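You operate a simulated robot arm through the tools that you are given. There is no shell and no other tool.

You run a simulated robot arm. Do the job below in one go: nothing can be reset, and whatever is moved stays where it is left.

Task
Test the motor in the cradle, then put it in Reuse if good, Salvage if noisy.
Fine: guard closed for the run; power off before you open the guard and free the clamp; leave both open.
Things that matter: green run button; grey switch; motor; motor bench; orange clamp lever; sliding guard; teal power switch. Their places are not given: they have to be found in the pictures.

It is judged by the outcome, as a careful person would: the job done as asked, and still so three seconds after it is handed in. It fails if anything else is knocked over, pushed out of place, dropped, spilled or broken.

Robot
A 7-joint arm with a three-finger gripper, fixed in place. Base frame: the origin is on the floor under the middle of its stand, x ahead of it, y to its left, z up; the work surface is at about z = 880. Readings come in mm, rad, newtons and seconds.
It reaches about 1342 mm from its shoulder. Its first joint turns from -2.897 to 2.897 rad. Payload 2.69 kg.
Tool frame: the origin (TCP) lies between the finger pads and is the grasp point; the fingertips stand 30 mm ahead of it; z points along the fingers, y is the line along which they close. The gripper opens to 128 mm; its body begins 117 mm behind the TCP.
Orientation is told as [roll, pitch, yaw] about the base's x, y, z axes, in that order, counted from this pose: with the fingers straight down and closing along the base's y, the tool's x points along the base's -x, its y along +y and its z along -z.

Tools
- The arm moves only by the tool play_rows. Its argument "series" is a list of rows, each a list of 2 entries, a list of its own where there are three numbers: the shift along the base's x, y, z in mm, then the turn, a rotation vector about the base's x, y, z in rad. In form: [[[x, y, z], [ax, ay, az]], ...]. A call has 1 to 20 rows; each row shifts and turns the commanded pose from where the row before left it. "claw" is the gripper command, from -1 (fully open) to 1 (shut), values between in proportion, set as the call begins (left out, the last holds). A row lasts 0.2 s, in which the tool goes at most 50 mm and 0.15 rad; a call with a longer step from one row to the next is refused whole, and so is a gripper value outside its range. Where a pose cannot be reached the arm comes as near as it can. A force on the tool above 90 N (or 10 N above the force at the start of the call, whichever is more), or a blocked arm, ends the call early, and 0.2 s more pass. The fingers move at their own pace (about 127 mm/s each) and stop on an object; they squeeze with about 24 N. The grip force told is the motor's: it shows also when the fingers shut on nothing. Time passes only in rows, and 0.2 s behind the last, so rows that do not move let the fingers close. It gives the time, the measured TCP pose, the force on the tool (base axes), the opening and the grip force at its end, in the units of the frame above (readings bear some noise), with the torque about the TCP (base axes, N m) and any sound that the robot's microphone picked up.
- Cameras (640 x 400 px; columns grow to the right, rows downward): "scene" is fixed at [400.1, -500.6, 1468.8]; the picture's right is [0.89, -0.46, 0.00], its down [0.36, 0.70, -0.62] and it looks along [0.28, 0.55, 0.79] (base axes); focal length 214 px, centre (320, 200). "wrist" rides on the gripper at [58, 54, -131] in the tool frame; the picture's right is [-0.68, 0.74, 0.00], its down [-0.62, -0.57, -0.55] and it looks along [-0.40, -0.37, 0.84] (tool axes); focal length 234 px, centre (320, 200).
- capture(camera): a new picture of that camera. The clock stands still meanwhile.
- raise_lower(by): moves the trunk up (or, below 0, down) by that many mm; the arm rides with it, the base frame stays. It gives what a move gives, with no picture.
- point_at(camera, pixels): for up to 12 pixels [column, row] of the newest picture of that camera ("zoom" is the newest enlarged one), the place [x, y, z] in the base frame of the surface seen there, good to about 3 mm. The clock stands still meanwhile.
- close_up(camera, box): a new picture of the part [left, top, right, bottom] of that camera's present view, enlarged. The clock stands still meanwhile.
- close_job(): hands the job in; it is judged then, once.

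Open the gripper and draw the arm clear of the work before you hand the job in, unless the task says otherwise.

The tools are called after "Request:" by a JSON object that holds its "op" and its "data". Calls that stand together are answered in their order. play_rows: Moves the arm, as the interface text tells. Its arguments: {"type":"object","properties":{"series":{"type":"array","items":{"type":"array"}},"claw":{"type":"number"}},"required":["series"]} The other tools are called the same way: raise_lower (by) moves the trunk up or down; capture (camera) takes a picture; point_at (camera, pixels) gives the place of the surface under pixels of a picture; close_up (camera, box) takes an enlarged picture of a part of a camera's view; close_job () hands the job in.

At the start:

```text
clock: 0.0
tcp_pos: [689.7, -66.7, 1166.8]
tcp_rot: [-0.001, 0.002, -0.001]
force: [0.3, -0.3, -0.2]
moment: [-0.02, -0.03, 0.01]
grip_width: 127.8
finger_force: 0.0
trunk travel left (down, up): [-150.0, 200.0]
```

scene: 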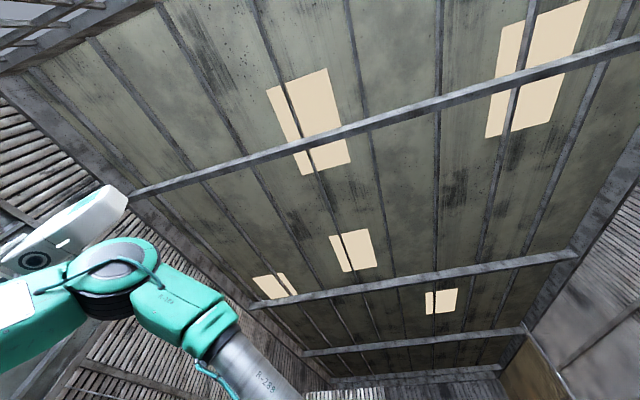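
wrist: 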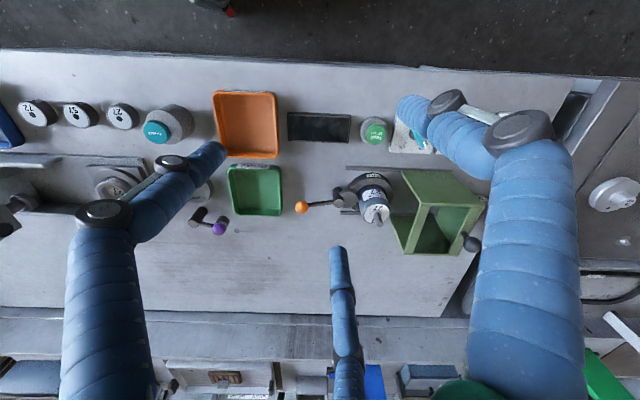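

The scene camera looks at the ceiling, so the wrist camera is the useful one; it shows the motor near (375,200), the green guard near (440,210), the orange-knobbed lever at (302,207), trays at (245,125) and (255,190). I take enlarged pictures of the work area.

Request:
{"op": "close_up", "data": {"camera": "wrist", "box": [280, 80, 500, 270]}}

Request:
{"op": "close_up", "data": {"camera": "wrist", "box": [80, 70, 300, 260]}}

Request:
{"op": "point_at", "data": {"camera": "wrist", "pixels": [[302, 207], [375, 182], [376, 213], [375, 131], [422, 145], [245, 125], [255, 190], [472, 243], [320, 125], [157, 131], [219, 227], [430, 200]]}}

```text
2.11 times, centred on (390, 175) of wrist
```

zoom: 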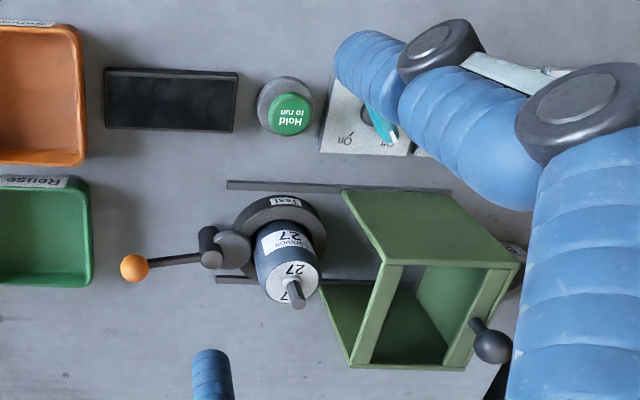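

```text
2.11 times, centred on (190, 165) of wrist
```

zoom: 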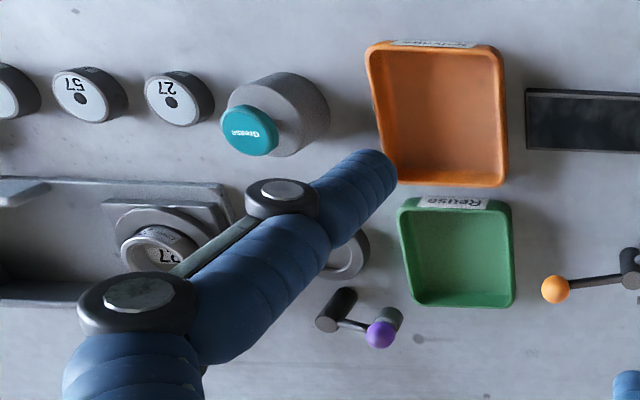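

```text
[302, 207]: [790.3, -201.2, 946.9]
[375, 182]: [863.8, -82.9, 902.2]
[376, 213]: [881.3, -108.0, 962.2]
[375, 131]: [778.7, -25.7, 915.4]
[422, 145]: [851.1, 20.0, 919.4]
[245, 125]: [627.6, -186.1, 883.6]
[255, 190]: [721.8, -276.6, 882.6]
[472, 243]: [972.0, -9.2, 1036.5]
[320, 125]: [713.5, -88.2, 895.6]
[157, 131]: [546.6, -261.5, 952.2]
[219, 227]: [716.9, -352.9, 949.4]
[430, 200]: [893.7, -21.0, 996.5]
```

The motor stands vertically at about (870,-95), the guard and the teal switch lie further along the bench toward (+x,+y), hidden partly by a finger. I move the hand along the bench at the same height to see guard, switches and button unobstructed.

Request:
{"op": "play_rows", "data": {"series": [[[15, 20, 5], [0, 0, 0]], [[20, 25, 5], [0, 0, 0]], [[20, 25, 5], [0, 0, 0]], [[20, 25, 5], [0, 0, 0]], [[20, 25, 5], [0, 0, 0]], [[20, 25, 5], [0, 0, 0]], [[15, 20, 0], [0, 0, 0]], [[5, 5, 0], [0, 0, 0]]], "claw": -1}}

Request:
{"op": "capture", "data": {"camera": "wrist"}}

```text
clock: 1.8
tcp_pos: [823.9, 103.5, 1196.0]
tcp_rot: [0.001, -0.002, 0.0]
force: [-0.7, 0.2, -0.8]
moment: [0.0, 0.01, 0.0]
grip_width: 127.8
finger_force: 0.0
trunk travel left (down, up): [-150.0, 200.0]
```

```text
taken
```

wrist: 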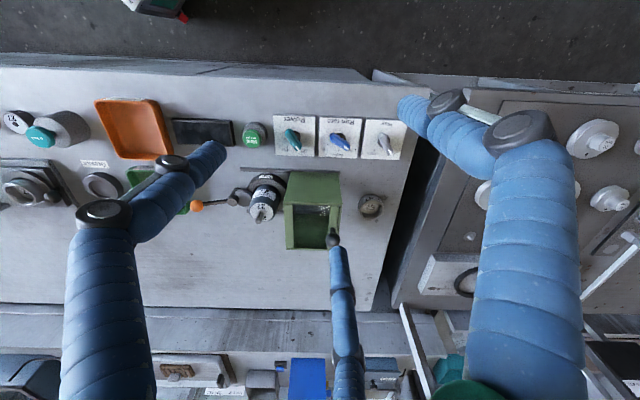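

Three rotary switches are now visible at (293,138), (340,140) and (384,143). I enlarge them and the bench.

Request:
{"op": "close_up", "data": {"camera": "wrist", "box": [230, 100, 420, 170]}}

Request:
{"op": "close_up", "data": {"camera": "wrist", "box": [180, 150, 400, 280]}}

Request:
{"op": "point_at", "data": {"camera": "wrist", "pixels": [[293, 138], [340, 140], [384, 143], [254, 138], [332, 240], [196, 206], [265, 183], [263, 212], [287, 175], [338, 174], [290, 205], [340, 207]]}}

```text
3.37 times, centred on (325, 135) of wrist
```

zoom: 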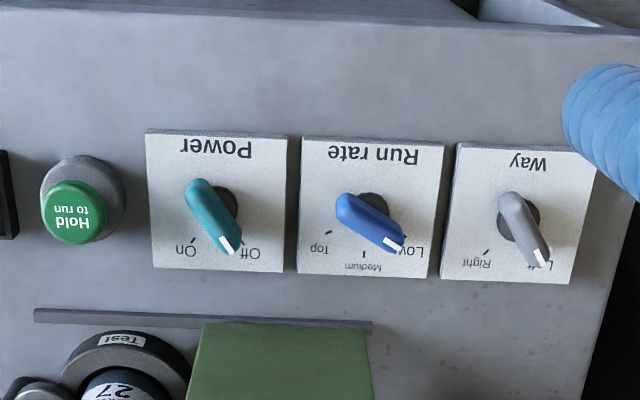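

```text
2.91 times, centred on (290, 215) of wrist
```

zoom: 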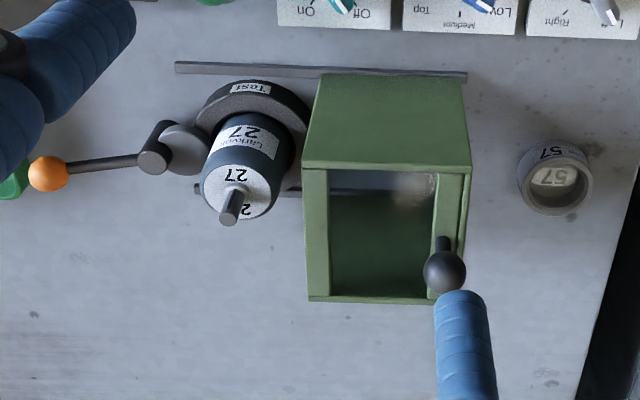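

```text
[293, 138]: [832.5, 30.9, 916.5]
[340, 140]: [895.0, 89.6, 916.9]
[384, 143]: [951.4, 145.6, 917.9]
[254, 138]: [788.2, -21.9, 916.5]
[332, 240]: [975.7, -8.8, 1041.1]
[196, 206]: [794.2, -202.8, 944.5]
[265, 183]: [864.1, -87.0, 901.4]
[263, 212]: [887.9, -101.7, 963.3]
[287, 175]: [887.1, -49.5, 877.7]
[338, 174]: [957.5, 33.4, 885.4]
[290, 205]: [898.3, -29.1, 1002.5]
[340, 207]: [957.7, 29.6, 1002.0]
```

The switches read Power (teal, now Off), Run rate (blue, Low) and Way (grey, Left). I look closer at the motor label, its clamp and the guard.

Request:
{"op": "close_up", "data": {"camera": "wrist", "box": [230, 165, 294, 230]}}

Request:
{"op": "close_up", "data": {"camera": "wrist", "box": [160, 100, 270, 170]}}

Request:
{"op": "close_up", "data": {"camera": "wrist", "box": [270, 160, 400, 260]}}

```text
6.15 times, centred on (262, 198) of wrist
```

zoom: 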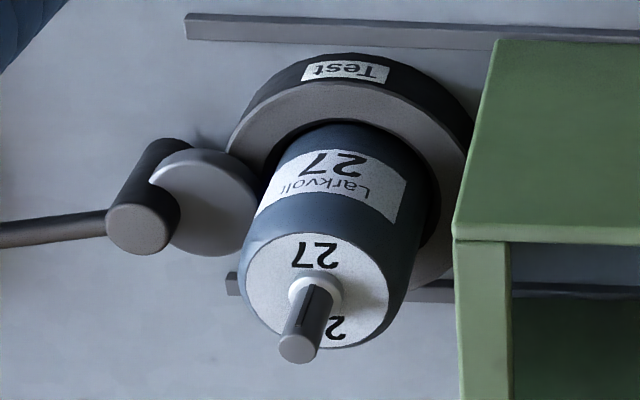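

```text
5.71 times, centred on (215, 135) of wrist
```

zoom: 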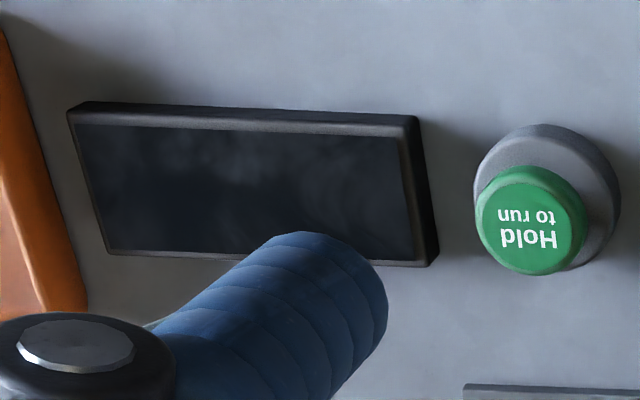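

```text
4.00 times, centred on (335, 210) of wrist
```

zoom: 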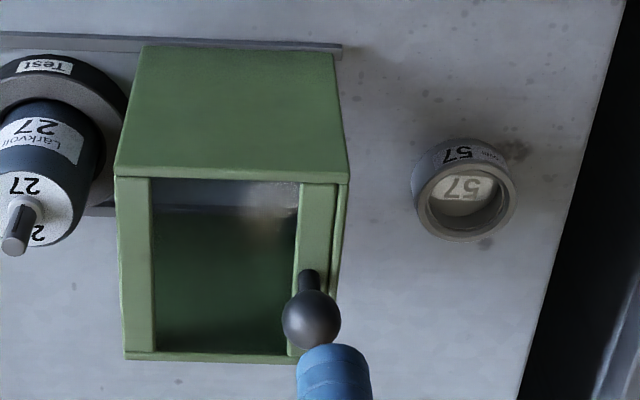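

The motor is labelled "Larkvoll 27", the display is dark. Before touching anything I look along the rest of the bench to the left for notes or other items.

Request:
{"op": "play_rows", "data": {"series": [[[-25, -30, 0], [0, 0, 0]], [[-30, -35, 0], [0, 0, 0]], [[-30, -35, 0], [0, 0, 0]], [[-30, -35, 0], [0, 0, 0]], [[-30, -35, 0], [0, 0, 0]], [[-30, -35, 0], [0, 0, 0]], [[-30, -35, 0], [0, 0, 0]], [[-30, -35, 0], [0, 0, 0]], [[-30, -35, 0], [0, 0, 0]], [[-20, -25, 0], [0, 0, 0]]]}}

Request:
{"op": "capture", "data": {"camera": "wrist"}}

```text
clock: 4.0
tcp_pos: [540.1, -231.2, 1194.7]
tcp_rot: [0.001, 0.001, -0.001]
force: [0.1, 0.5, 0.3]
moment: [0.02, 0.0, -0.01]
grip_width: 127.8
finger_force: 0.1
trunk travel left (down, up): [-150.0, 200.0]
```

```text
taken
```

wrist: 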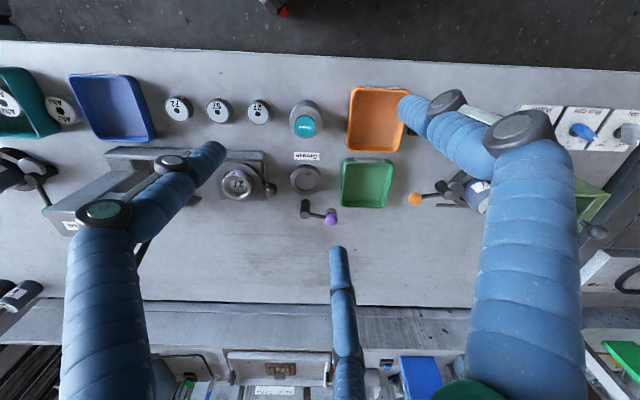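

Request:
{"op": "close_up", "data": {"camera": "wrist", "box": [0, 50, 230, 240]}}

Request:
{"op": "close_up", "data": {"camera": "wrist", "box": [220, 70, 450, 240]}}

Request:
{"op": "close_up", "data": {"camera": "wrist", "box": [180, 330, 460, 400]}}

```text
2.11 times, centred on (115, 145) of wrist
```

zoom: 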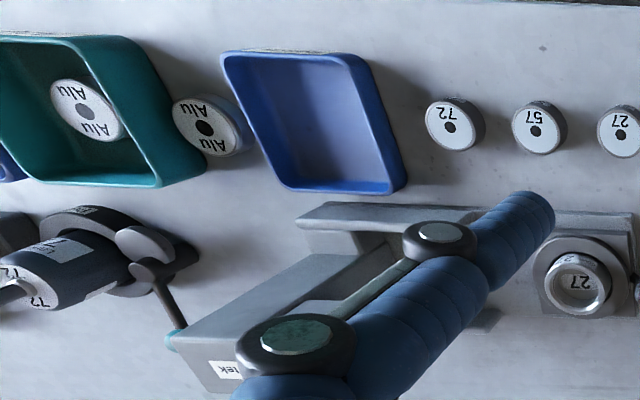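

```text
2.35 times, centred on (335, 155) of wrist
```

zoom: 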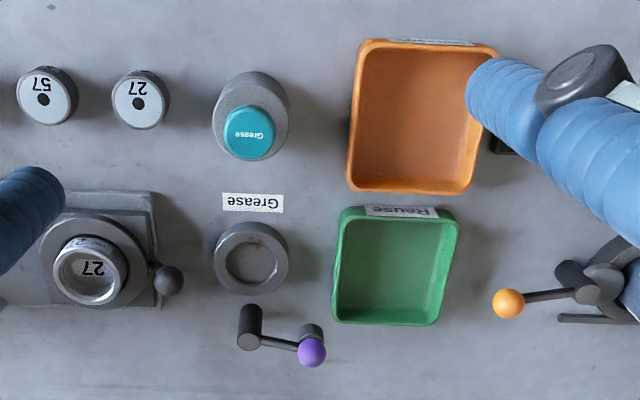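

```text
2.29 times, centred on (320, 365) of wrist
```

zoom: 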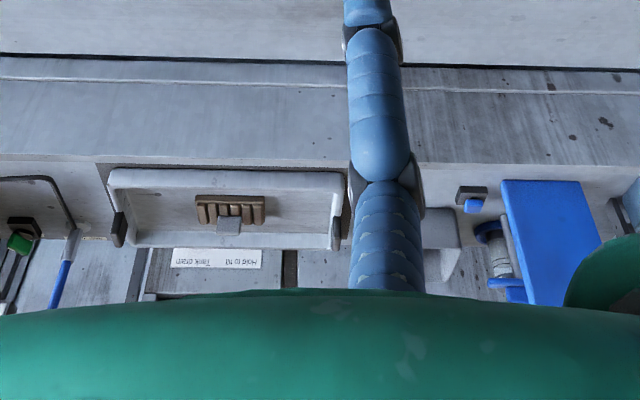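

Nothing else there concerns this job (grease station, other stations). I go back over the motor bench for accurate measurement of clamp, guard rails and button.

Request:
{"op": "play_rows", "data": {"series": [[[20, 14, 0], [0, 0, 0]], [[30, 21, 0], [0, 0, 0]], [[30, 21, 0], [0, 0, 0]], [[30, 21, 0], [0, 0, 0]], [[30, 21, 0], [0, 0, 0]], [[30, 21, 0], [0, 0, 0]], [[30, 21, 0], [0, 0, 0]], [[30, 21, 0], [0, 0, 0]], [[30, 21, 0], [0, 0, 0]], [[8, 4, 0], [0, 0, 0]]]}}

Request:
{"op": "capture", "data": {"camera": "wrist"}}

```text
clock: 6.2
tcp_pos: [808.2, -44.9, 1197.8]
tcp_rot: [0.001, 0.003, 0.001]
force: [0.4, 0.9, -0.6]
moment: [-0.02, 0.02, -0.02]
grip_width: 128.0
finger_force: 0.0
trunk travel left (down, up): [-150.0, 200.0]
```

```text
taken
```

wrist: 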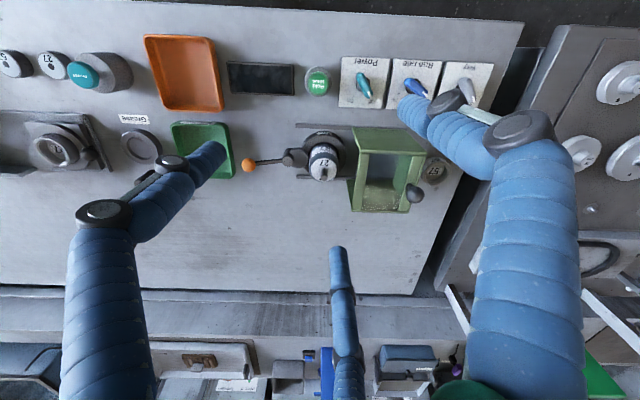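

The whole motor bench is now in the clear part of the view. I enlarge the clamp area and the guard.

Request:
{"op": "close_up", "data": {"camera": "wrist", "box": [235, 115, 365, 200]}}

Request:
{"op": "point_at", "data": {"camera": "wrist", "pixels": [[249, 165], [292, 158], [302, 158], [322, 155], [325, 176], [298, 124], [352, 128], [350, 208], [413, 193], [425, 152], [366, 152], [427, 128]]}}

Request:
{"op": "close_up", "data": {"camera": "wrist", "box": [330, 115, 460, 220]}}

```text
4.71 times, centred on (300, 158) of wrist
```

zoom: 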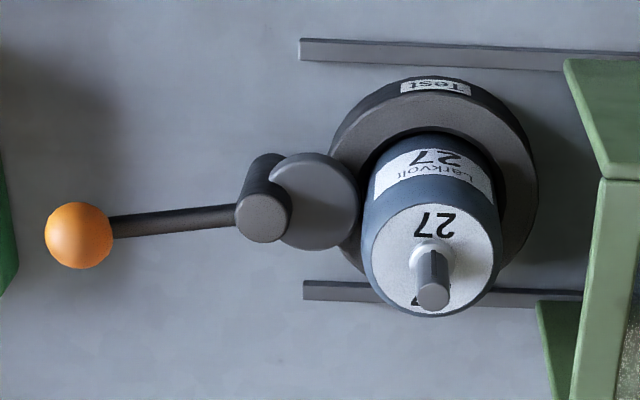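

```text
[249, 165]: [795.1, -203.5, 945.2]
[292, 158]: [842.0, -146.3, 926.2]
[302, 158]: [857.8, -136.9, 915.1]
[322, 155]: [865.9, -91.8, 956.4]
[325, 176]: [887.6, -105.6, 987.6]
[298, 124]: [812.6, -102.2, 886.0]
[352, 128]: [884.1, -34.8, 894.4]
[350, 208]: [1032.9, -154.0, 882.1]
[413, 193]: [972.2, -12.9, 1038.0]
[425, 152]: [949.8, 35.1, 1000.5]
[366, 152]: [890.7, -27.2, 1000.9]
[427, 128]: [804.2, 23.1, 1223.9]
```

```text
3.81 times, centred on (395, 168) of wrist
```

zoom: 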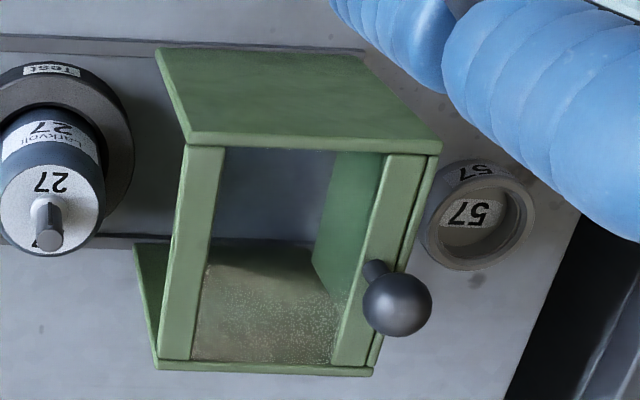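

The clamp cam at (302,158) bears against the motor, with the lever pointing straight away from it; the guard is open on its motor side, with a black knob at (413,193). To know the finger geometry, I shut the gripper in free air and look.

Request:
{"op": "play_rows", "data": {"series": [[[0, 0, 0], [0, 0, 0]], [[0, 0, 0], [0, 0, 0]], [[0, 0, 0], [0, 0, 0]], [[0, 0, 0], [0, 0, 0]], [[0, 0, 0], [0, 0, 0]]], "claw": 1}}

Request:
{"op": "capture", "data": {"camera": "wrist"}}

Request:
{"op": "capture", "data": {"camera": "scene"}}

```text
clock: 7.4
tcp_pos: [808.6, -46.9, 1197.4]
tcp_rot: [-0.001, 0.0, 0.001]
force: [0.6, 0.4, 0.3]
moment: [-0.03, 0.01, -0.01]
grip_width: 2.2
finger_force: 24.4
trunk travel left (down, up): [-150.0, 200.0]
```

```text
taken
```

wrist: 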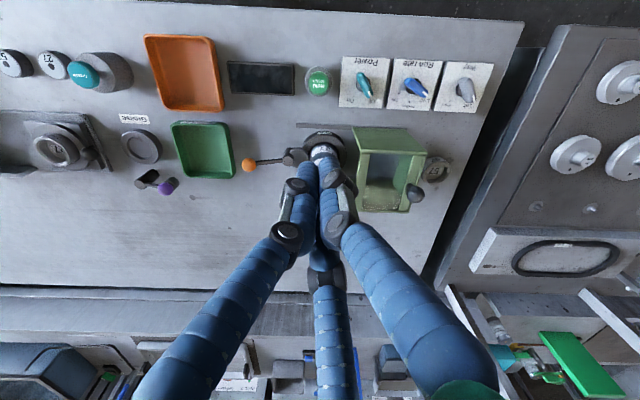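

```text
taken
```

scene: 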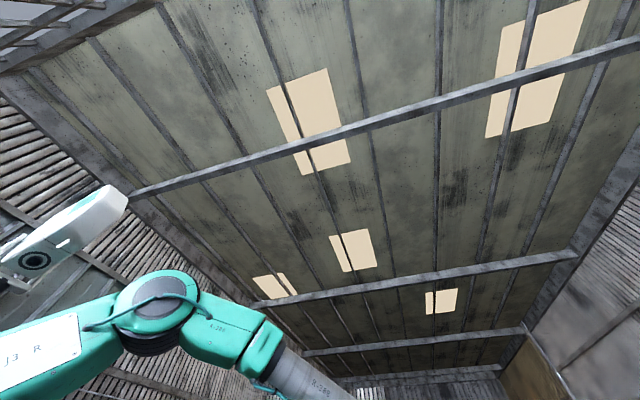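

Shut, the three fingertips meet at about (322,165) like a three-jaw chuck, leaving a clear view. I enlarge the tips and measure the display, button and switches.

Request:
{"op": "close_up", "data": {"camera": "wrist", "box": [250, 130, 390, 270]}}

Request:
{"op": "point_at", "data": {"camera": "wrist", "pixels": [[312, 165], [334, 167], [322, 200], [318, 83], [364, 100], [357, 74], [366, 90], [360, 80], [406, 130], [425, 150], [412, 210], [359, 207]]}}

Request:
{"op": "close_up", "data": {"camera": "wrist", "box": [290, 40, 510, 130]}}

```text
2.86 times, centred on (320, 200) of wrist
```

zoom: 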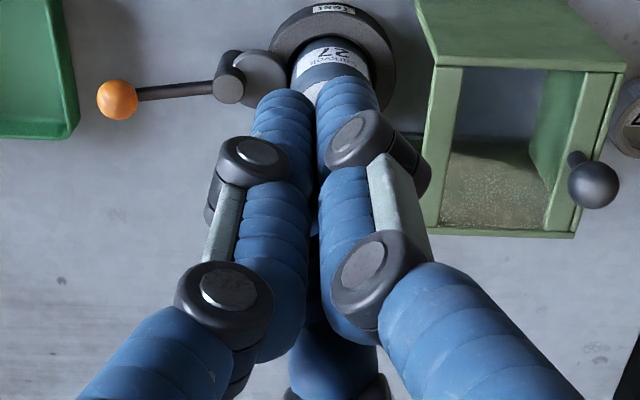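

```text
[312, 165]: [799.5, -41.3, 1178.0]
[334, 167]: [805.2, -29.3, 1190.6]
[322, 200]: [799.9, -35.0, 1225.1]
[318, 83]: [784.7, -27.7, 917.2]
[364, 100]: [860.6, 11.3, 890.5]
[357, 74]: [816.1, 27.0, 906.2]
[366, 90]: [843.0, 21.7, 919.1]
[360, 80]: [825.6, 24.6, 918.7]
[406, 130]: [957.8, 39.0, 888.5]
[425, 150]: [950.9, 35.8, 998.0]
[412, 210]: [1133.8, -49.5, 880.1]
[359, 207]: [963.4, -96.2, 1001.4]
```

```text
2.91 times, centred on (400, 85) of wrist
```

zoom: 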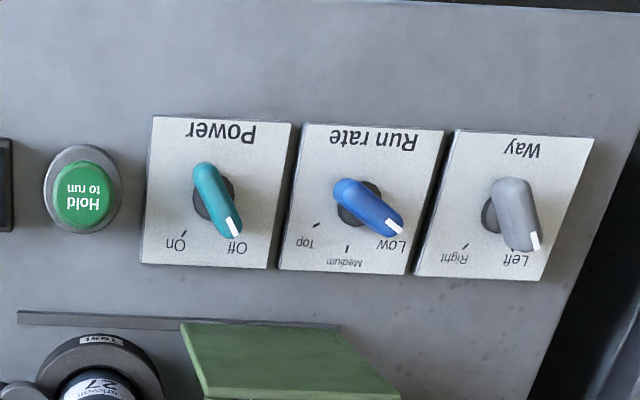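

I zoom further on the power switch, run button and guard knob to measure handle ends and pivots.

Request:
{"op": "close_up", "data": {"camera": "wrist", "box": [335, 50, 395, 112]}}

Request:
{"op": "point_at", "data": {"camera": "zoom", "pixels": [[320, 200], [280, 110], [260, 90], [300, 150], [340, 250], [355, 290], [345, 170], [200, 60], [130, 360], [480, 60]]}}

```text
6.45 times, centred on (365, 81) of wrist
```

zoom: 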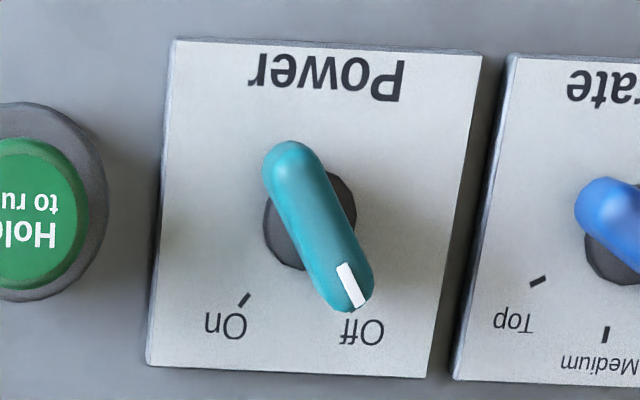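

```text
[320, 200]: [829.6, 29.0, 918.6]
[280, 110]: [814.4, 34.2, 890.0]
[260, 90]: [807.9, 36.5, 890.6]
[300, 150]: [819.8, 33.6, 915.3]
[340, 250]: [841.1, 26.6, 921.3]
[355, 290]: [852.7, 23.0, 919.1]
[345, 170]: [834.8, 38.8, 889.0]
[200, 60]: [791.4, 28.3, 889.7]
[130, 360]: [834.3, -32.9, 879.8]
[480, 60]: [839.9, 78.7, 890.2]
```

The power handle pivots near (836,27), its marked tip near (854,22) at z≈920. Next I measure the closed fingers themselves so I know what clearance they need near the guard.

Request:
{"op": "point_at", "data": {"camera": "wrist", "pixels": [[306, 168], [338, 165], [295, 186], [288, 235], [300, 255], [343, 185], [340, 230], [270, 265], [375, 250], [330, 290], [230, 320], [420, 320]]}}

Request:
{"op": "close_up", "data": {"camera": "wrist", "box": [290, 140, 354, 180]}}

```text
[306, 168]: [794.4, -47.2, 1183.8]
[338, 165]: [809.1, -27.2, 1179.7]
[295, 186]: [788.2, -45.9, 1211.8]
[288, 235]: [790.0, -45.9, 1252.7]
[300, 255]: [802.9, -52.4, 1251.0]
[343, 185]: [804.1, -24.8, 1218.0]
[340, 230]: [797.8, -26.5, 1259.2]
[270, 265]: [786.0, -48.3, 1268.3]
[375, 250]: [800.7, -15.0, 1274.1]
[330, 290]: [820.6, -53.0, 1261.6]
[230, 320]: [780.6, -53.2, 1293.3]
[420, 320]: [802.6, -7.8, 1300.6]
```

```text
10.00 times, centred on (322, 160) of wrist
```

zoom: 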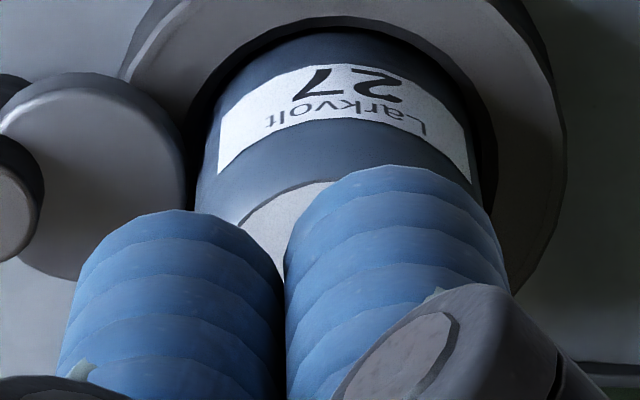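

Closed, the fingers form a slim bundle about 20 mm in radius at the tips. The guard knob's ball centre works out at about (982,-12,1029), so I bring the closed fingertips to its far side (toward +x+y) above the guard top.

Request:
{"op": "play_rows", "data": {"series": [[[30, 10, 0], [0, 0, 0]], [[40, 13, 0], [0, 0, 0]], [[40, 13, 0], [0, 0, 0]], [[40, 13, 0], [0, 0, 0]], [[37, 13, 0], [0, 0, 0]], [[20, 10, 0], [0, 0, 0]], [[4, 0, -30], [0, 0, 0]], [[0, 0, -30], [0, 0, 0]], [[0, 0, -20], [0, 0, 0]]]}}

Request:
{"op": "capture", "data": {"camera": "wrist"}}

```text
clock: 9.4
tcp_pos: [1019.4, 25.0, 1116.3]
tcp_rot: [0.0, 0.0, 0.0]
force: [0.5, -0.7, 0.1]
moment: [0.02, 0.01, 0.02]
grip_width: 2.3
finger_force: 24.3
trunk travel left (down, up): [-150.0, 200.0]
```

```text
taken
```

wrist: 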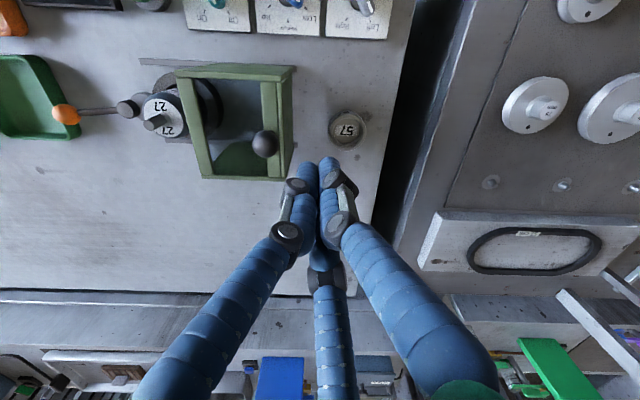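

The knob is at (264,143) and the closed tips hang at (320,170), to its right. I check the knob and guard positions from this nearer view.

Request:
{"op": "point_at", "data": {"camera": "wrist", "pixels": [[264, 143], [256, 140], [272, 145], [264, 133], [264, 154], [291, 68], [176, 70], [200, 178], [287, 178], [347, 130], [152, 123], [66, 115]]}}

Request:
{"op": "close_up", "data": {"camera": "wrist", "box": [40, 40, 310, 200]}}

```text
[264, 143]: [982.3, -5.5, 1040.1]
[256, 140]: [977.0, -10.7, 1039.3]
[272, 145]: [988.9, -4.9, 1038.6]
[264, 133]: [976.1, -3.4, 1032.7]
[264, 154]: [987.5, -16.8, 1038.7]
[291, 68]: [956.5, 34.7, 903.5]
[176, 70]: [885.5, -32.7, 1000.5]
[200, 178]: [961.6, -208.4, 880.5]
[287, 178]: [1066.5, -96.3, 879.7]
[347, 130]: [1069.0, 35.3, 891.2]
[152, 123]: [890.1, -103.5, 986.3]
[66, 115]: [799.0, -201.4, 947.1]
```

```text
2.37 times, centred on (175, 120) of wrist
```

zoom: 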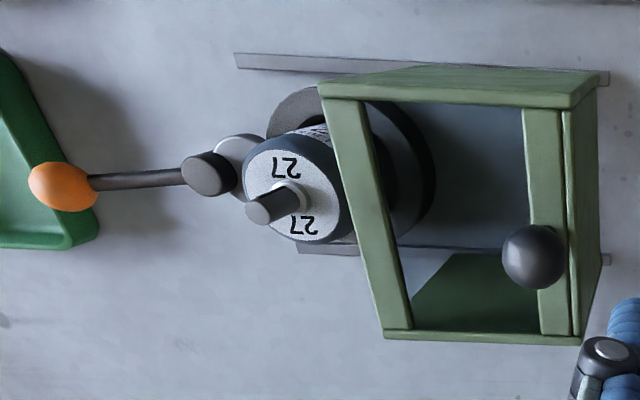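

The ball centre is confirmed near (983,-10,1028). I lower the tips to about z=1013 beside the knob and begin to push the guard toward the motor.

Request:
{"op": "play_rows", "data": {"series": [[[0, 0, -30], [0, 0, 0]], [[0, 0, -30], [0, 0, 0]], [[0, 0, -13], [0, 0, 0]], [[-7, -7, 0], [0, 0, 0]], [[-7, -7, 0], [0, 0, 0]], [[-7, -7, 0], [0, 0, 0]], [[-7, -7, 0], [0, 0, 0]], [[-7, -7, 0], [0, 0, 0]]]}}

Request:
{"op": "capture", "data": {"camera": "wrist"}}

```text
clock: 11.2
tcp_pos: [982.3, -9.6, 1043.7]
tcp_rot: [0.0, -0.001, 0.0]
force: [-0.2, 0.2, 0.4]
moment: [-0.02, 0.03, 0.0]
grip_width: 2.2
finger_force: 23.9
trunk travel left (down, up): [-150.0, 200.0]
```

```text
taken
```

wrist: 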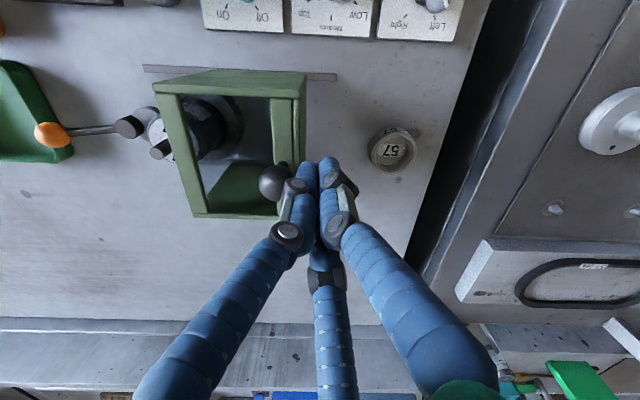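

The tips touch the knob at (272,182) and the guard has started sliding with almost no force. I keep pushing.

Request:
{"op": "play_rows", "data": {"series": [[[-7, -7, 0], [0, 0, 0]], [[-7, -7, 0], [0, 0, 0]], [[-7, -7, 0], [0, 0, 0]], [[-7, -7, 0], [0, 0, 0]], [[-7, -7, 0], [0, 0, 0]]]}}

Request:
{"op": "capture", "data": {"camera": "wrist"}}

```text
clock: 12.4
tcp_pos: [948.5, -44.5, 1044.1]
tcp_rot: [0.0, 0.0, 0.002]
force: [-0.5, 0.3, 0.2]
moment: [-0.03, 0.02, -0.01]
grip_width: 2.0
finger_force: 23.6
trunk travel left (down, up): [-150.0, 200.0]
```

```text
taken
```

wrist: 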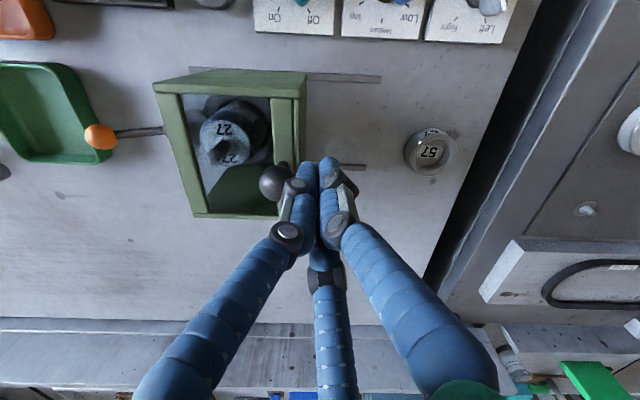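

The guard now covers most of the motor. I push on in smaller steps, watching the force for the end stop.

Request:
{"op": "play_rows", "data": {"series": [[[-5, -5, 0], [0, 0, 0]], [[-5, -5, 0], [0, 0, 0]]]}}

Request:
{"op": "capture", "data": {"camera": "wrist"}}

```text
clock: 13.0
tcp_pos: [938.7, -54.3, 1044.2]
tcp_rot: [0.0, 0.001, 0.0]
force: [-0.3, -0.5, -0.5]
moment: [0.03, 0.0, 0.03]
grip_width: 2.4
finger_force: 23.8
trunk travel left (down, up): [-150.0, 200.0]
```

```text
taken
```

wrist: 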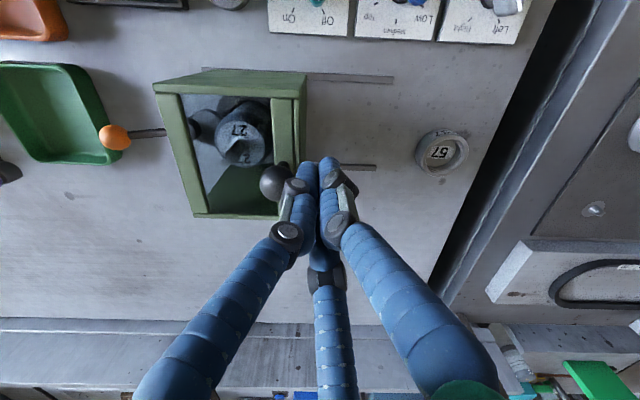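

Still sliding freely; I continue in 4 mm steps until resistance shows.

Request:
{"op": "play_rows", "data": {"series": [[[-3, -3, 0], [0, 0, 0]], [[-3, -3, 0], [0, 0, 0]]]}}

Request:
{"op": "play_rows", "data": {"series": [[[-3, -3, 0], [0, 0, 0]]]}}

Request:
{"op": "capture", "data": {"camera": "wrist"}}

```text
clock: 13.6
tcp_pos: [932.9, -59.6, 1043.8]
tcp_rot: [-0.001, 0.0, 0.001]
force: [0.9, 1.0, -0.5]
moment: [-0.01, -0.04, -0.01]
grip_width: 1.8
finger_force: 24.1
trunk travel left (down, up): [-150.0, 200.0]
```

```text
clock: 14.0
tcp_pos: [931.7, -62.3, 1045.6]
tcp_rot: [0.001, 0.0, 0.002]
force: [8.7, 14.6, -2.9]
moment: [0.23, -0.27, -0.06]
grip_width: 2.2
finger_force: 23.7
trunk travel left (down, up): [-150.0, 200.0]
```

```text
taken
```

wrist: 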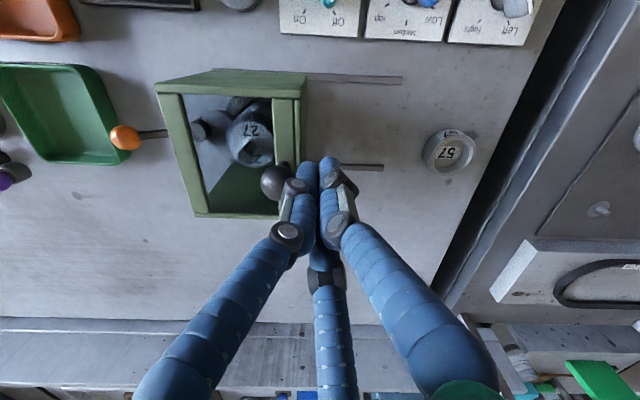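

The force rose to about 17 N: the guard is at its closed stop. I back off, rise, and look at the whole bench.

Request:
{"op": "play_rows", "data": {"series": [[[8, 8, 0], [0, 0, 0]], [[8, 8, 5], [0, 0, 0]], [[0, 0, 40], [0, 0, 0]], [[-20, 5, 45], [0, 0, 0]], [[-35, 10, 45], [0, 0, 0]], [[-35, 10, 20], [0, 0, 0]], [[-20, 5, 0], [0, 0, 0]]]}}

Request:
{"op": "capture", "data": {"camera": "wrist"}}

```text
refused: row 5 steps farther than a row can; nothing moved
```

```text
taken
```

wrist: 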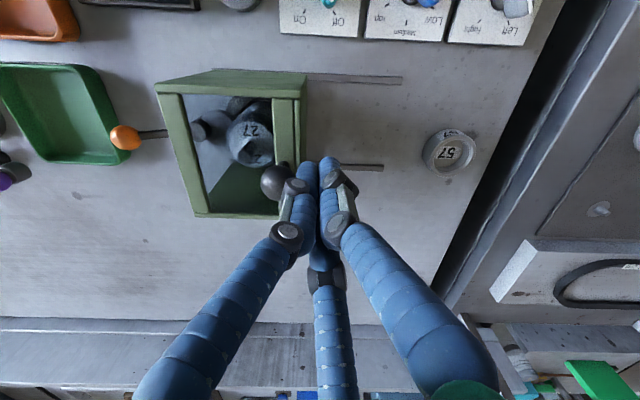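

The call was refused for a too-long step; I repeat it with shorter rows.

Request:
{"op": "play_rows", "data": {"series": [[[8, 8, 0], [0, 0, 0]], [[8, 8, 5], [0, 0, 0]], [[0, 0, 40], [0, 0, 0]], [[-15, 5, 40], [0, 0, 0]], [[-30, 10, 35], [0, 0, 0]], [[-30, 10, 35], [0, 0, 0]], [[-25, 5, 10], [0, 0, 0]], [[-10, 0, 0], [0, 0, 0]]]}}

Request:
{"op": "capture", "data": {"camera": "wrist"}}

```text
clock: 15.8
tcp_pos: [838.3, -17.7, 1208.2]
tcp_rot: [0.001, -0.001, -0.001]
force: [0.4, -0.2, -0.7]
moment: [-0.01, 0.02, -0.01]
grip_width: 2.3
finger_force: 24.3
trunk travel left (down, up): [-150.0, 200.0]
```

```text
taken
```

wrist: 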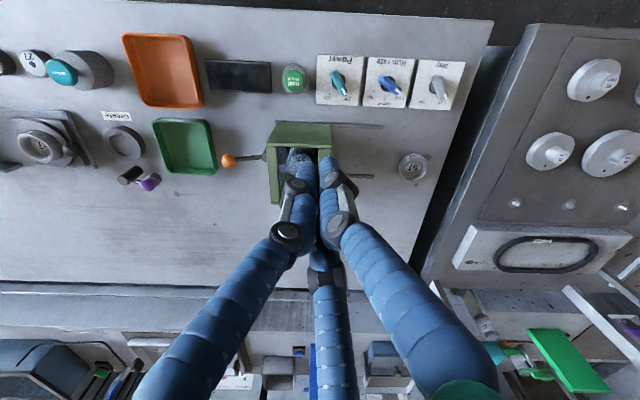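

The guard now encloses the motor at (300,150). Next is the power switch at (338,82); I zoom to measure the handle again from here.

Request:
{"op": "close_up", "data": {"camera": "wrist", "box": [270, 45, 470, 115]}}

Request:
{"op": "point_at", "data": {"camera": "wrist", "pixels": [[336, 75], [338, 82], [340, 88], [342, 94], [294, 79], [388, 84], [437, 90], [318, 56], [362, 56], [358, 105], [316, 103]]}}

```text
3.20 times, centred on (370, 80) of wrist
```

zoom: 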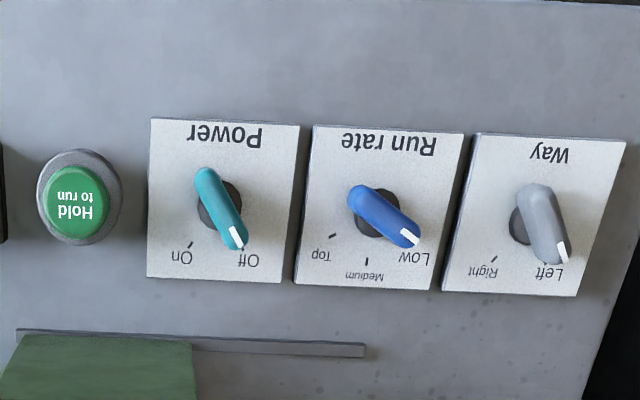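

```text
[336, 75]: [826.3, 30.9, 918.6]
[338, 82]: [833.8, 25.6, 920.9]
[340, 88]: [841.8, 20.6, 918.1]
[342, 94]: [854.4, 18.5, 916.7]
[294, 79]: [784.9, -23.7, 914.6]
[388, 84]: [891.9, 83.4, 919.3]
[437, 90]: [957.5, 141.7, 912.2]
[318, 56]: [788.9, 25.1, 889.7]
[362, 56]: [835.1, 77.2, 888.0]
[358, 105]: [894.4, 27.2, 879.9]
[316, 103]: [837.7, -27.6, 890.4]
```

The guard is shut and the power handle's pivot is about (836,26) with its tip near (855,19), pointing at Off. I bring the closed tips above the spot just beside the handle tip, opposite the On side, stopping 10 mm above handle height to check.

Request:
{"op": "play_rows", "data": {"series": [[[8, 22, 0], [0, 0, 0]], [[10, 28, 0], [0, 0, 0]], [[5, 17, -30], [0, 0, 0]], [[0, 0, -45], [0, 0, 0]], [[0, 0, -45], [0, 0, 0]], [[0, 0, -45], [0, 0, 0]], [[0, 0, -45], [0, 0, 0]], [[0, 0, -28], [0, 0, 0]], [[0, 0, -5], [0, 0, 0]]]}}

Request:
{"op": "capture", "data": {"camera": "wrist"}}

Request:
{"op": "close_up", "data": {"camera": "wrist", "box": [250, 100, 400, 200]}}

```text
clock: 17.8
tcp_pos: [859.5, 48.9, 965.6]
tcp_rot: [0.001, 0.0, 0.0]
force: [0.4, 0.6, -1.2]
moment: [0.01, 0.02, 0.0]
grip_width: 2.0
finger_force: 23.9
trunk travel left (down, up): [-150.0, 200.0]
```

```text
taken
```

wrist: 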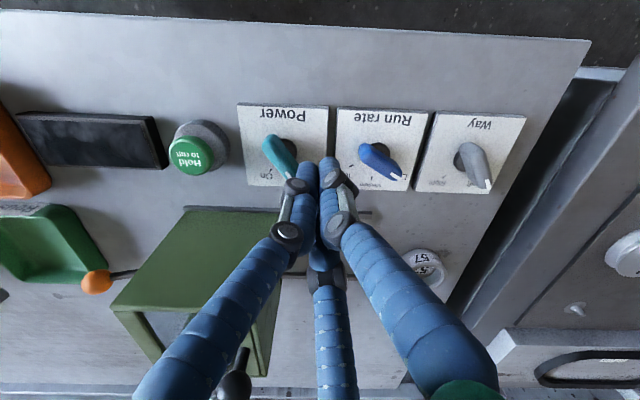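

```text
4.00 times, centred on (325, 150) of wrist
```

zoom: 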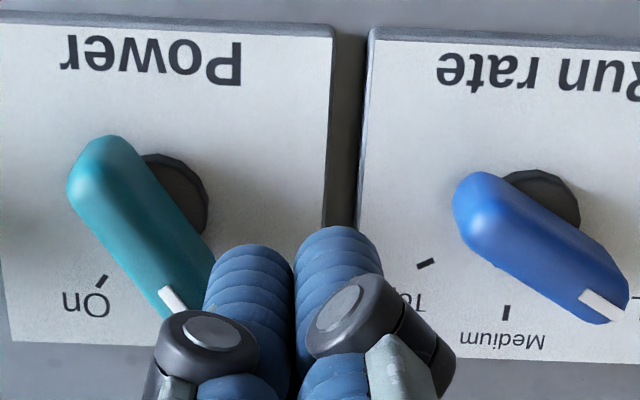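

The tips stand right beside the handle tip at (295,170). I measure handle, pivot and finger from this close view before going lower.

Request:
{"op": "point_at", "data": {"camera": "zoom", "pixels": [[90, 160], [110, 170], [140, 220], [170, 270], [195, 295], [172, 300], [195, 190], [245, 260], [210, 290], [340, 235], [480, 200], [600, 290]]}}

```text
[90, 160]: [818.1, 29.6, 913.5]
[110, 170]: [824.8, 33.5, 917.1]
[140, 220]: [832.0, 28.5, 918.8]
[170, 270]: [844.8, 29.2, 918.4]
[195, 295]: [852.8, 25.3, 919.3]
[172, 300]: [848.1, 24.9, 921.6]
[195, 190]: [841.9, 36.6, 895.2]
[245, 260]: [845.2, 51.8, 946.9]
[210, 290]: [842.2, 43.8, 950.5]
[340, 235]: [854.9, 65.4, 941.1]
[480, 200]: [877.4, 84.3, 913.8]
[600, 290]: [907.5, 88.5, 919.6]
```

There is about 4 mm between finger and handle, and the blue handle is clear. I lower the tips to about z=905 and sweep them along an arc round the pivot (837,27) to carry the handle to On.

Request:
{"op": "play_rows", "data": {"series": [[[0, 0, -15], [0, 0, 0]], [[0, 0, -15], [0, 0, 0]], [[-0.7, -2.9, 0], [0, 0, 0]], [[4.4, -7.6, 0], [0, 0, 0]], [[2.3, -9.6, 0], [0, 0, 0]], [[-1.1, -9.9, 0], [0, 0, 0]], [[-2.0, -4.8, 0], [0, 0, 0]]]}}

Request:
{"op": "capture", "data": {"camera": "wrist"}}

Request:
{"op": "close_up", "data": {"camera": "wrist", "box": [250, 100, 400, 200]}}

```text
clock: 19.4
tcp_pos: [862.3, 15.6, 936.9]
tcp_rot: [-0.001, -0.001, 0.001]
force: [7.9, 3.4, -0.6]
moment: [0.07, -0.12, -0.08]
grip_width: 2.2
finger_force: 23.8
trunk travel left (down, up): [-150.0, 200.0]
```

```text
taken
```

wrist: 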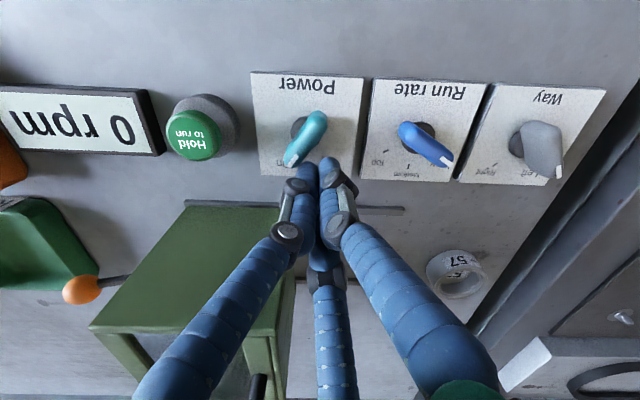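

```text
4.00 times, centred on (325, 150) of wrist
```

zoom: 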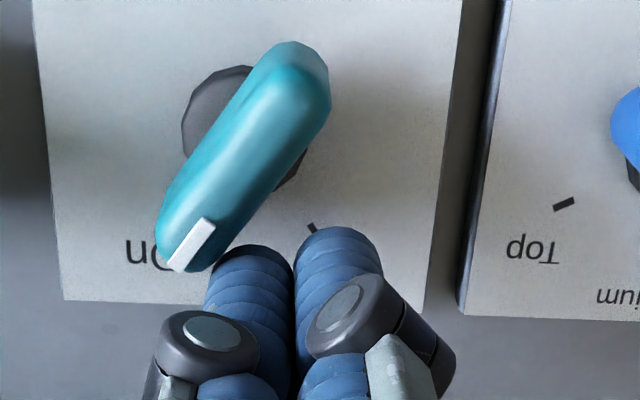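

The display at (75,120) now reads "0 rpm" and the handle points to On, with the tips resting against it at about 8 N. I back away from the handle, rise, and look at the button closely.

Request:
{"op": "play_rows", "data": {"series": [[[6, 2, 0], [0, 0, 0]], [[6, 2, 0], [0, 0, 0]], [[0, 0, 30], [0, 0, 0]], [[0, 0, 30], [0, 0, 0]], [[-20, -10, 15], [0, 0, 0]], [[-30, -15, 0], [0, 0, 0]], [[-20, -10, 0], [0, 0, 0]]]}}

Request:
{"op": "capture", "data": {"camera": "wrist"}}

```text
clock: 21.0
tcp_pos: [805.2, -14.8, 1011.5]
tcp_rot: [-0.001, -0.001, 0.001]
force: [0.9, 0.9, -0.2]
moment: [0.01, -0.02, 0.04]
grip_width: 2.2
finger_force: 23.3
trunk travel left (down, up): [-150.0, 200.0]
```

```text
taken
```

wrist: 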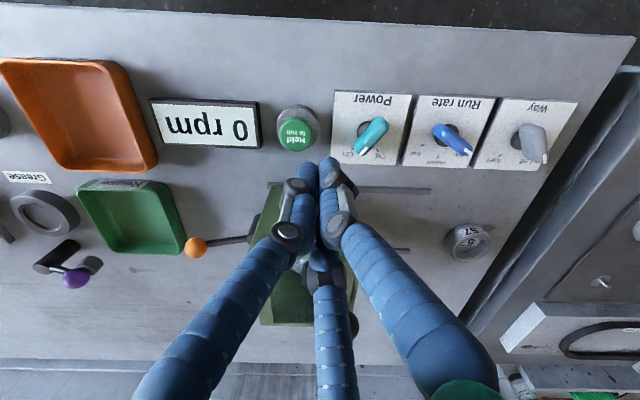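

The button is at (296,132) and the display stays visible at (205,122). I measure the button cap.

Request:
{"op": "close_up", "data": {"camera": "wrist", "box": [266, 90, 326, 160]}}

Request:
{"op": "point_at", "data": {"camera": "wrist", "pixels": [[296, 132], [287, 132], [305, 132], [296, 124], [296, 141], [287, 115], [281, 118], [312, 118]]}}

Request:
{"op": "close_up", "data": {"camera": "wrist", "box": [330, 85, 580, 175]}}

```text
5.71 times, centred on (296, 125) of wrist
```

zoom: 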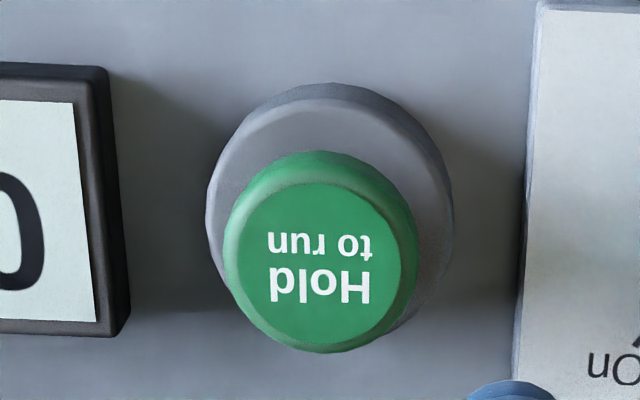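

```text
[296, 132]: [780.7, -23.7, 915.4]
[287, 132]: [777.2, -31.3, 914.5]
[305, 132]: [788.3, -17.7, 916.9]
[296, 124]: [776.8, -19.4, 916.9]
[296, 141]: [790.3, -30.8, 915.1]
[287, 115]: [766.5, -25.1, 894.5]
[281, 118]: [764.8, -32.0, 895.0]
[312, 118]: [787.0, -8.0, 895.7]
```

```text
2.56 times, centred on (455, 130) of wrist
```

zoom: 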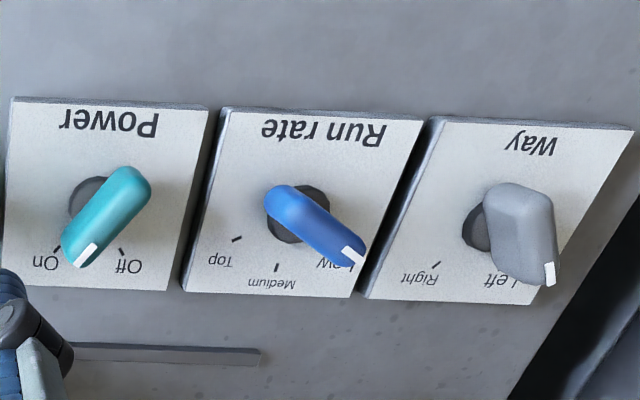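

The button cap centre is about (783,-25), top z≈916. I move the closed tips over it and lower to just above contact.

Request:
{"op": "play_rows", "data": {"series": [[[-11, -5, 0], [0, 0, 0]], [[-11, -5, -15], [0, 0, 0]], [[0, 0, -25], [0, 0, 0]], [[0, 0, -15], [0, 0, 0]], [[0, 0, -4], [0, 0, 0]]]}}

Request:
{"op": "capture", "data": {"camera": "wrist"}}

```text
clock: 22.2
tcp_pos: [782.5, -25.5, 951.4]
tcp_rot: [-0.002, -0.002, -0.001]
force: [0.1, -0.4, 0.0]
moment: [0.01, 0.01, -0.01]
grip_width: 2.1
finger_force: 24.5
trunk travel left (down, up): [-150.0, 200.0]
```

```text
taken
```

wrist: 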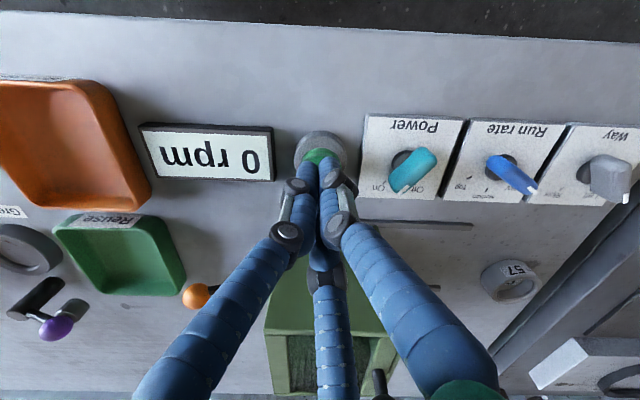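

The tips are over the cap at (322,158), about 5 mm above it. I press down slowly and hold, listening and watching the display.

Request:
{"op": "play_rows", "data": {"series": [[[0, 0, -4], [0, 0, 0]], [[0, 0, -3], [0, 0, 0]], [[0, 0, -2], [0, 0, 0]], [[0, 0, 0], [0, 0, 0]]]}}

Request:
{"op": "capture", "data": {"camera": "wrist"}}

```text
clock: 23.2
tcp_pos: [781.1, -25.7, 942.7]
tcp_rot: [0.001, -0.001, 0.0]
force: [0.9, -1.0, 1.0]
moment: [-0.03, 0.0, 0.03]
grip_width: 1.9
finger_force: 24.0
trunk travel left (down, up): [-150.0, 200.0]
```

```text
taken
```

wrist: 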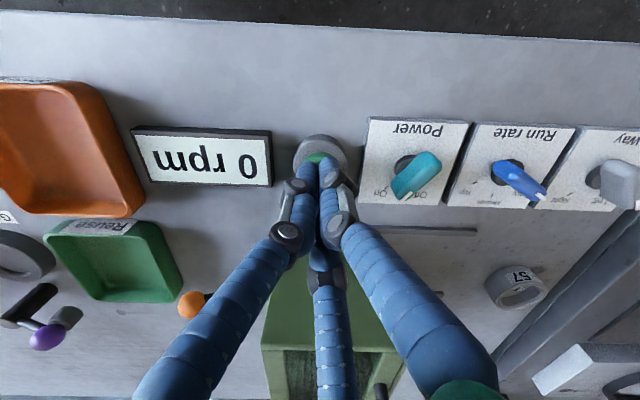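

The reading is still 0 rpm and little force is felt; I press a few millimetres further.

Request:
{"op": "play_rows", "data": {"series": [[[0, 0, -2], [0, 0, 0]], [[0, 0, -2], [0, 0, 0]], [[0, 0, 0], [0, 0, 0]], [[0, 0, 0], [0, 0, 0]]]}}

Request:
{"op": "capture", "data": {"camera": "wrist"}}

```text
clock: 24.2
tcp_pos: [781.6, -24.2, 939.4]
tcp_rot: [0.001, 0.001, 0.0]
force: [-1.1, -0.7, 1.6]
moment: [-0.04, -0.01, -0.02]
grip_width: 2.3
finger_force: 31.6
trunk travel left (down, up): [-150.0, 200.0]
```

```text
taken
```

wrist: 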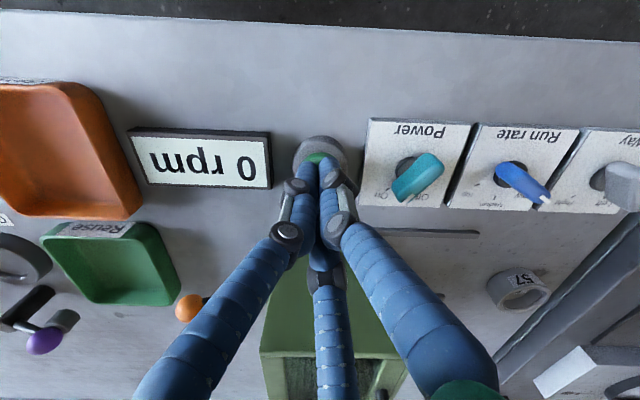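

A slight push is starting to register. I press a bit more and hold.

Request:
{"op": "play_rows", "data": {"series": [[[0, 0, -2], [0, 0, 0]], [[0, 0, -2], [0, 0, 0]], [[0, 0, 0], [0, 0, 0]], [[0, 0, 0], [0, 0, 0]]]}}

Request:
{"op": "capture", "data": {"camera": "wrist"}}

```text
clock: 25.2
tcp_pos: [781.9, -25.1, 936.1]
tcp_rot: [0.0, -0.003, 0.001]
force: [-2.1, -1.8, 14.1]
moment: [-0.1, 0.04, -0.03]
grip_width: 6.1
finger_force: 31.4
trunk travel left (down, up): [-150.0, 200.0]
heard: click
```

```text
taken
```

wrist: 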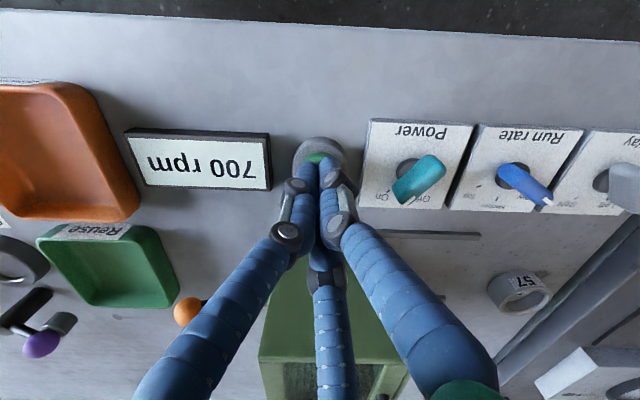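

A click was heard and the display reads 700 rpm: the motor is running. I hold the button without moving for a few seconds and listen.

Request:
{"op": "play_rows", "data": {"series": [[[0, 0, 0], [0, 0, 0]], [[0, 0, 0], [0, 0, 0]], [[0, 0, 0], [0, 0, 0]], [[0, 0, 0], [0, 0, 0]], [[0, 0, 0], [0, 0, 0]], [[0, 0, 0], [0, 0, 0]], [[0, 0, 0], [0, 0, 0]], [[0, 0, 0], [0, 0, 0]], [[0, 0, 0], [0, 0, 0]], [[0, 0, 0], [0, 0, 0]]]}}

Request:
{"op": "capture", "data": {"camera": "wrist"}}

```text
clock: 27.4
tcp_pos: [781.0, -25.5, 935.1]
tcp_rot: [0.0, -0.002, -0.001]
force: [3.8, -1.4, 17.5]
moment: [-0.05, -0.13, -0.02]
grip_width: 6.0
finger_force: 30.6
trunk travel left (down, up): [-150.0, 200.0]
```

```text
taken
```

wrist: 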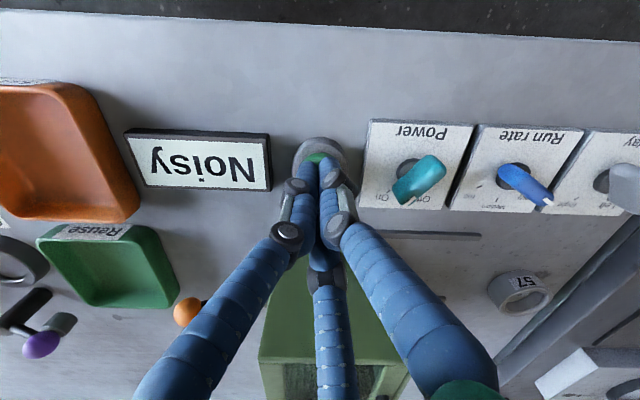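

The display at (198,162) now reads "Noisy". I hold one more second to confirm the verdict is steady, and zoom the display.

Request:
{"op": "play_rows", "data": {"series": [[[0, 0, 0], [0, 0, 0]], [[0, 0, 0], [0, 0, 0]], [[0, 0, 0], [0, 0, 0]], [[0, 0, 0], [0, 0, 0]], [[0, 0, 0], [0, 0, 0]], [[0, 0, 0], [0, 0, 0]]]}}

Request:
{"op": "close_up", "data": {"camera": "wrist", "box": [0, 80, 290, 320]}}

```text
clock: 28.8
tcp_pos: [782.7, -25.5, 934.1]
tcp_rot: [0.001, 0.0, 0.0]
force: [2.7, -0.4, 18.0]
moment: [-0.02, -0.11, -0.02]
grip_width: 6.2
finger_force: 31.5
trunk travel left (down, up): [-150.0, 200.0]
```

```text
1.67 times, centred on (145, 200) of wrist
```

zoom: 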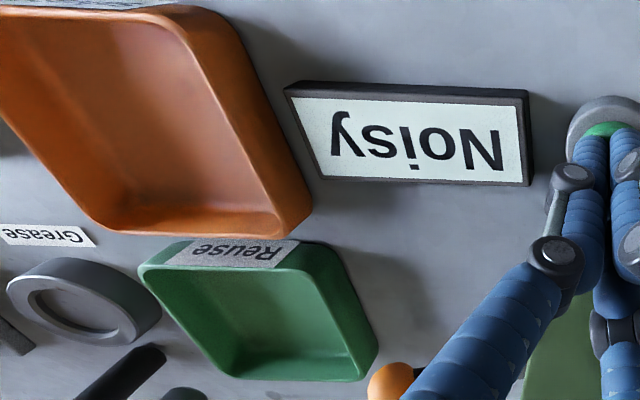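

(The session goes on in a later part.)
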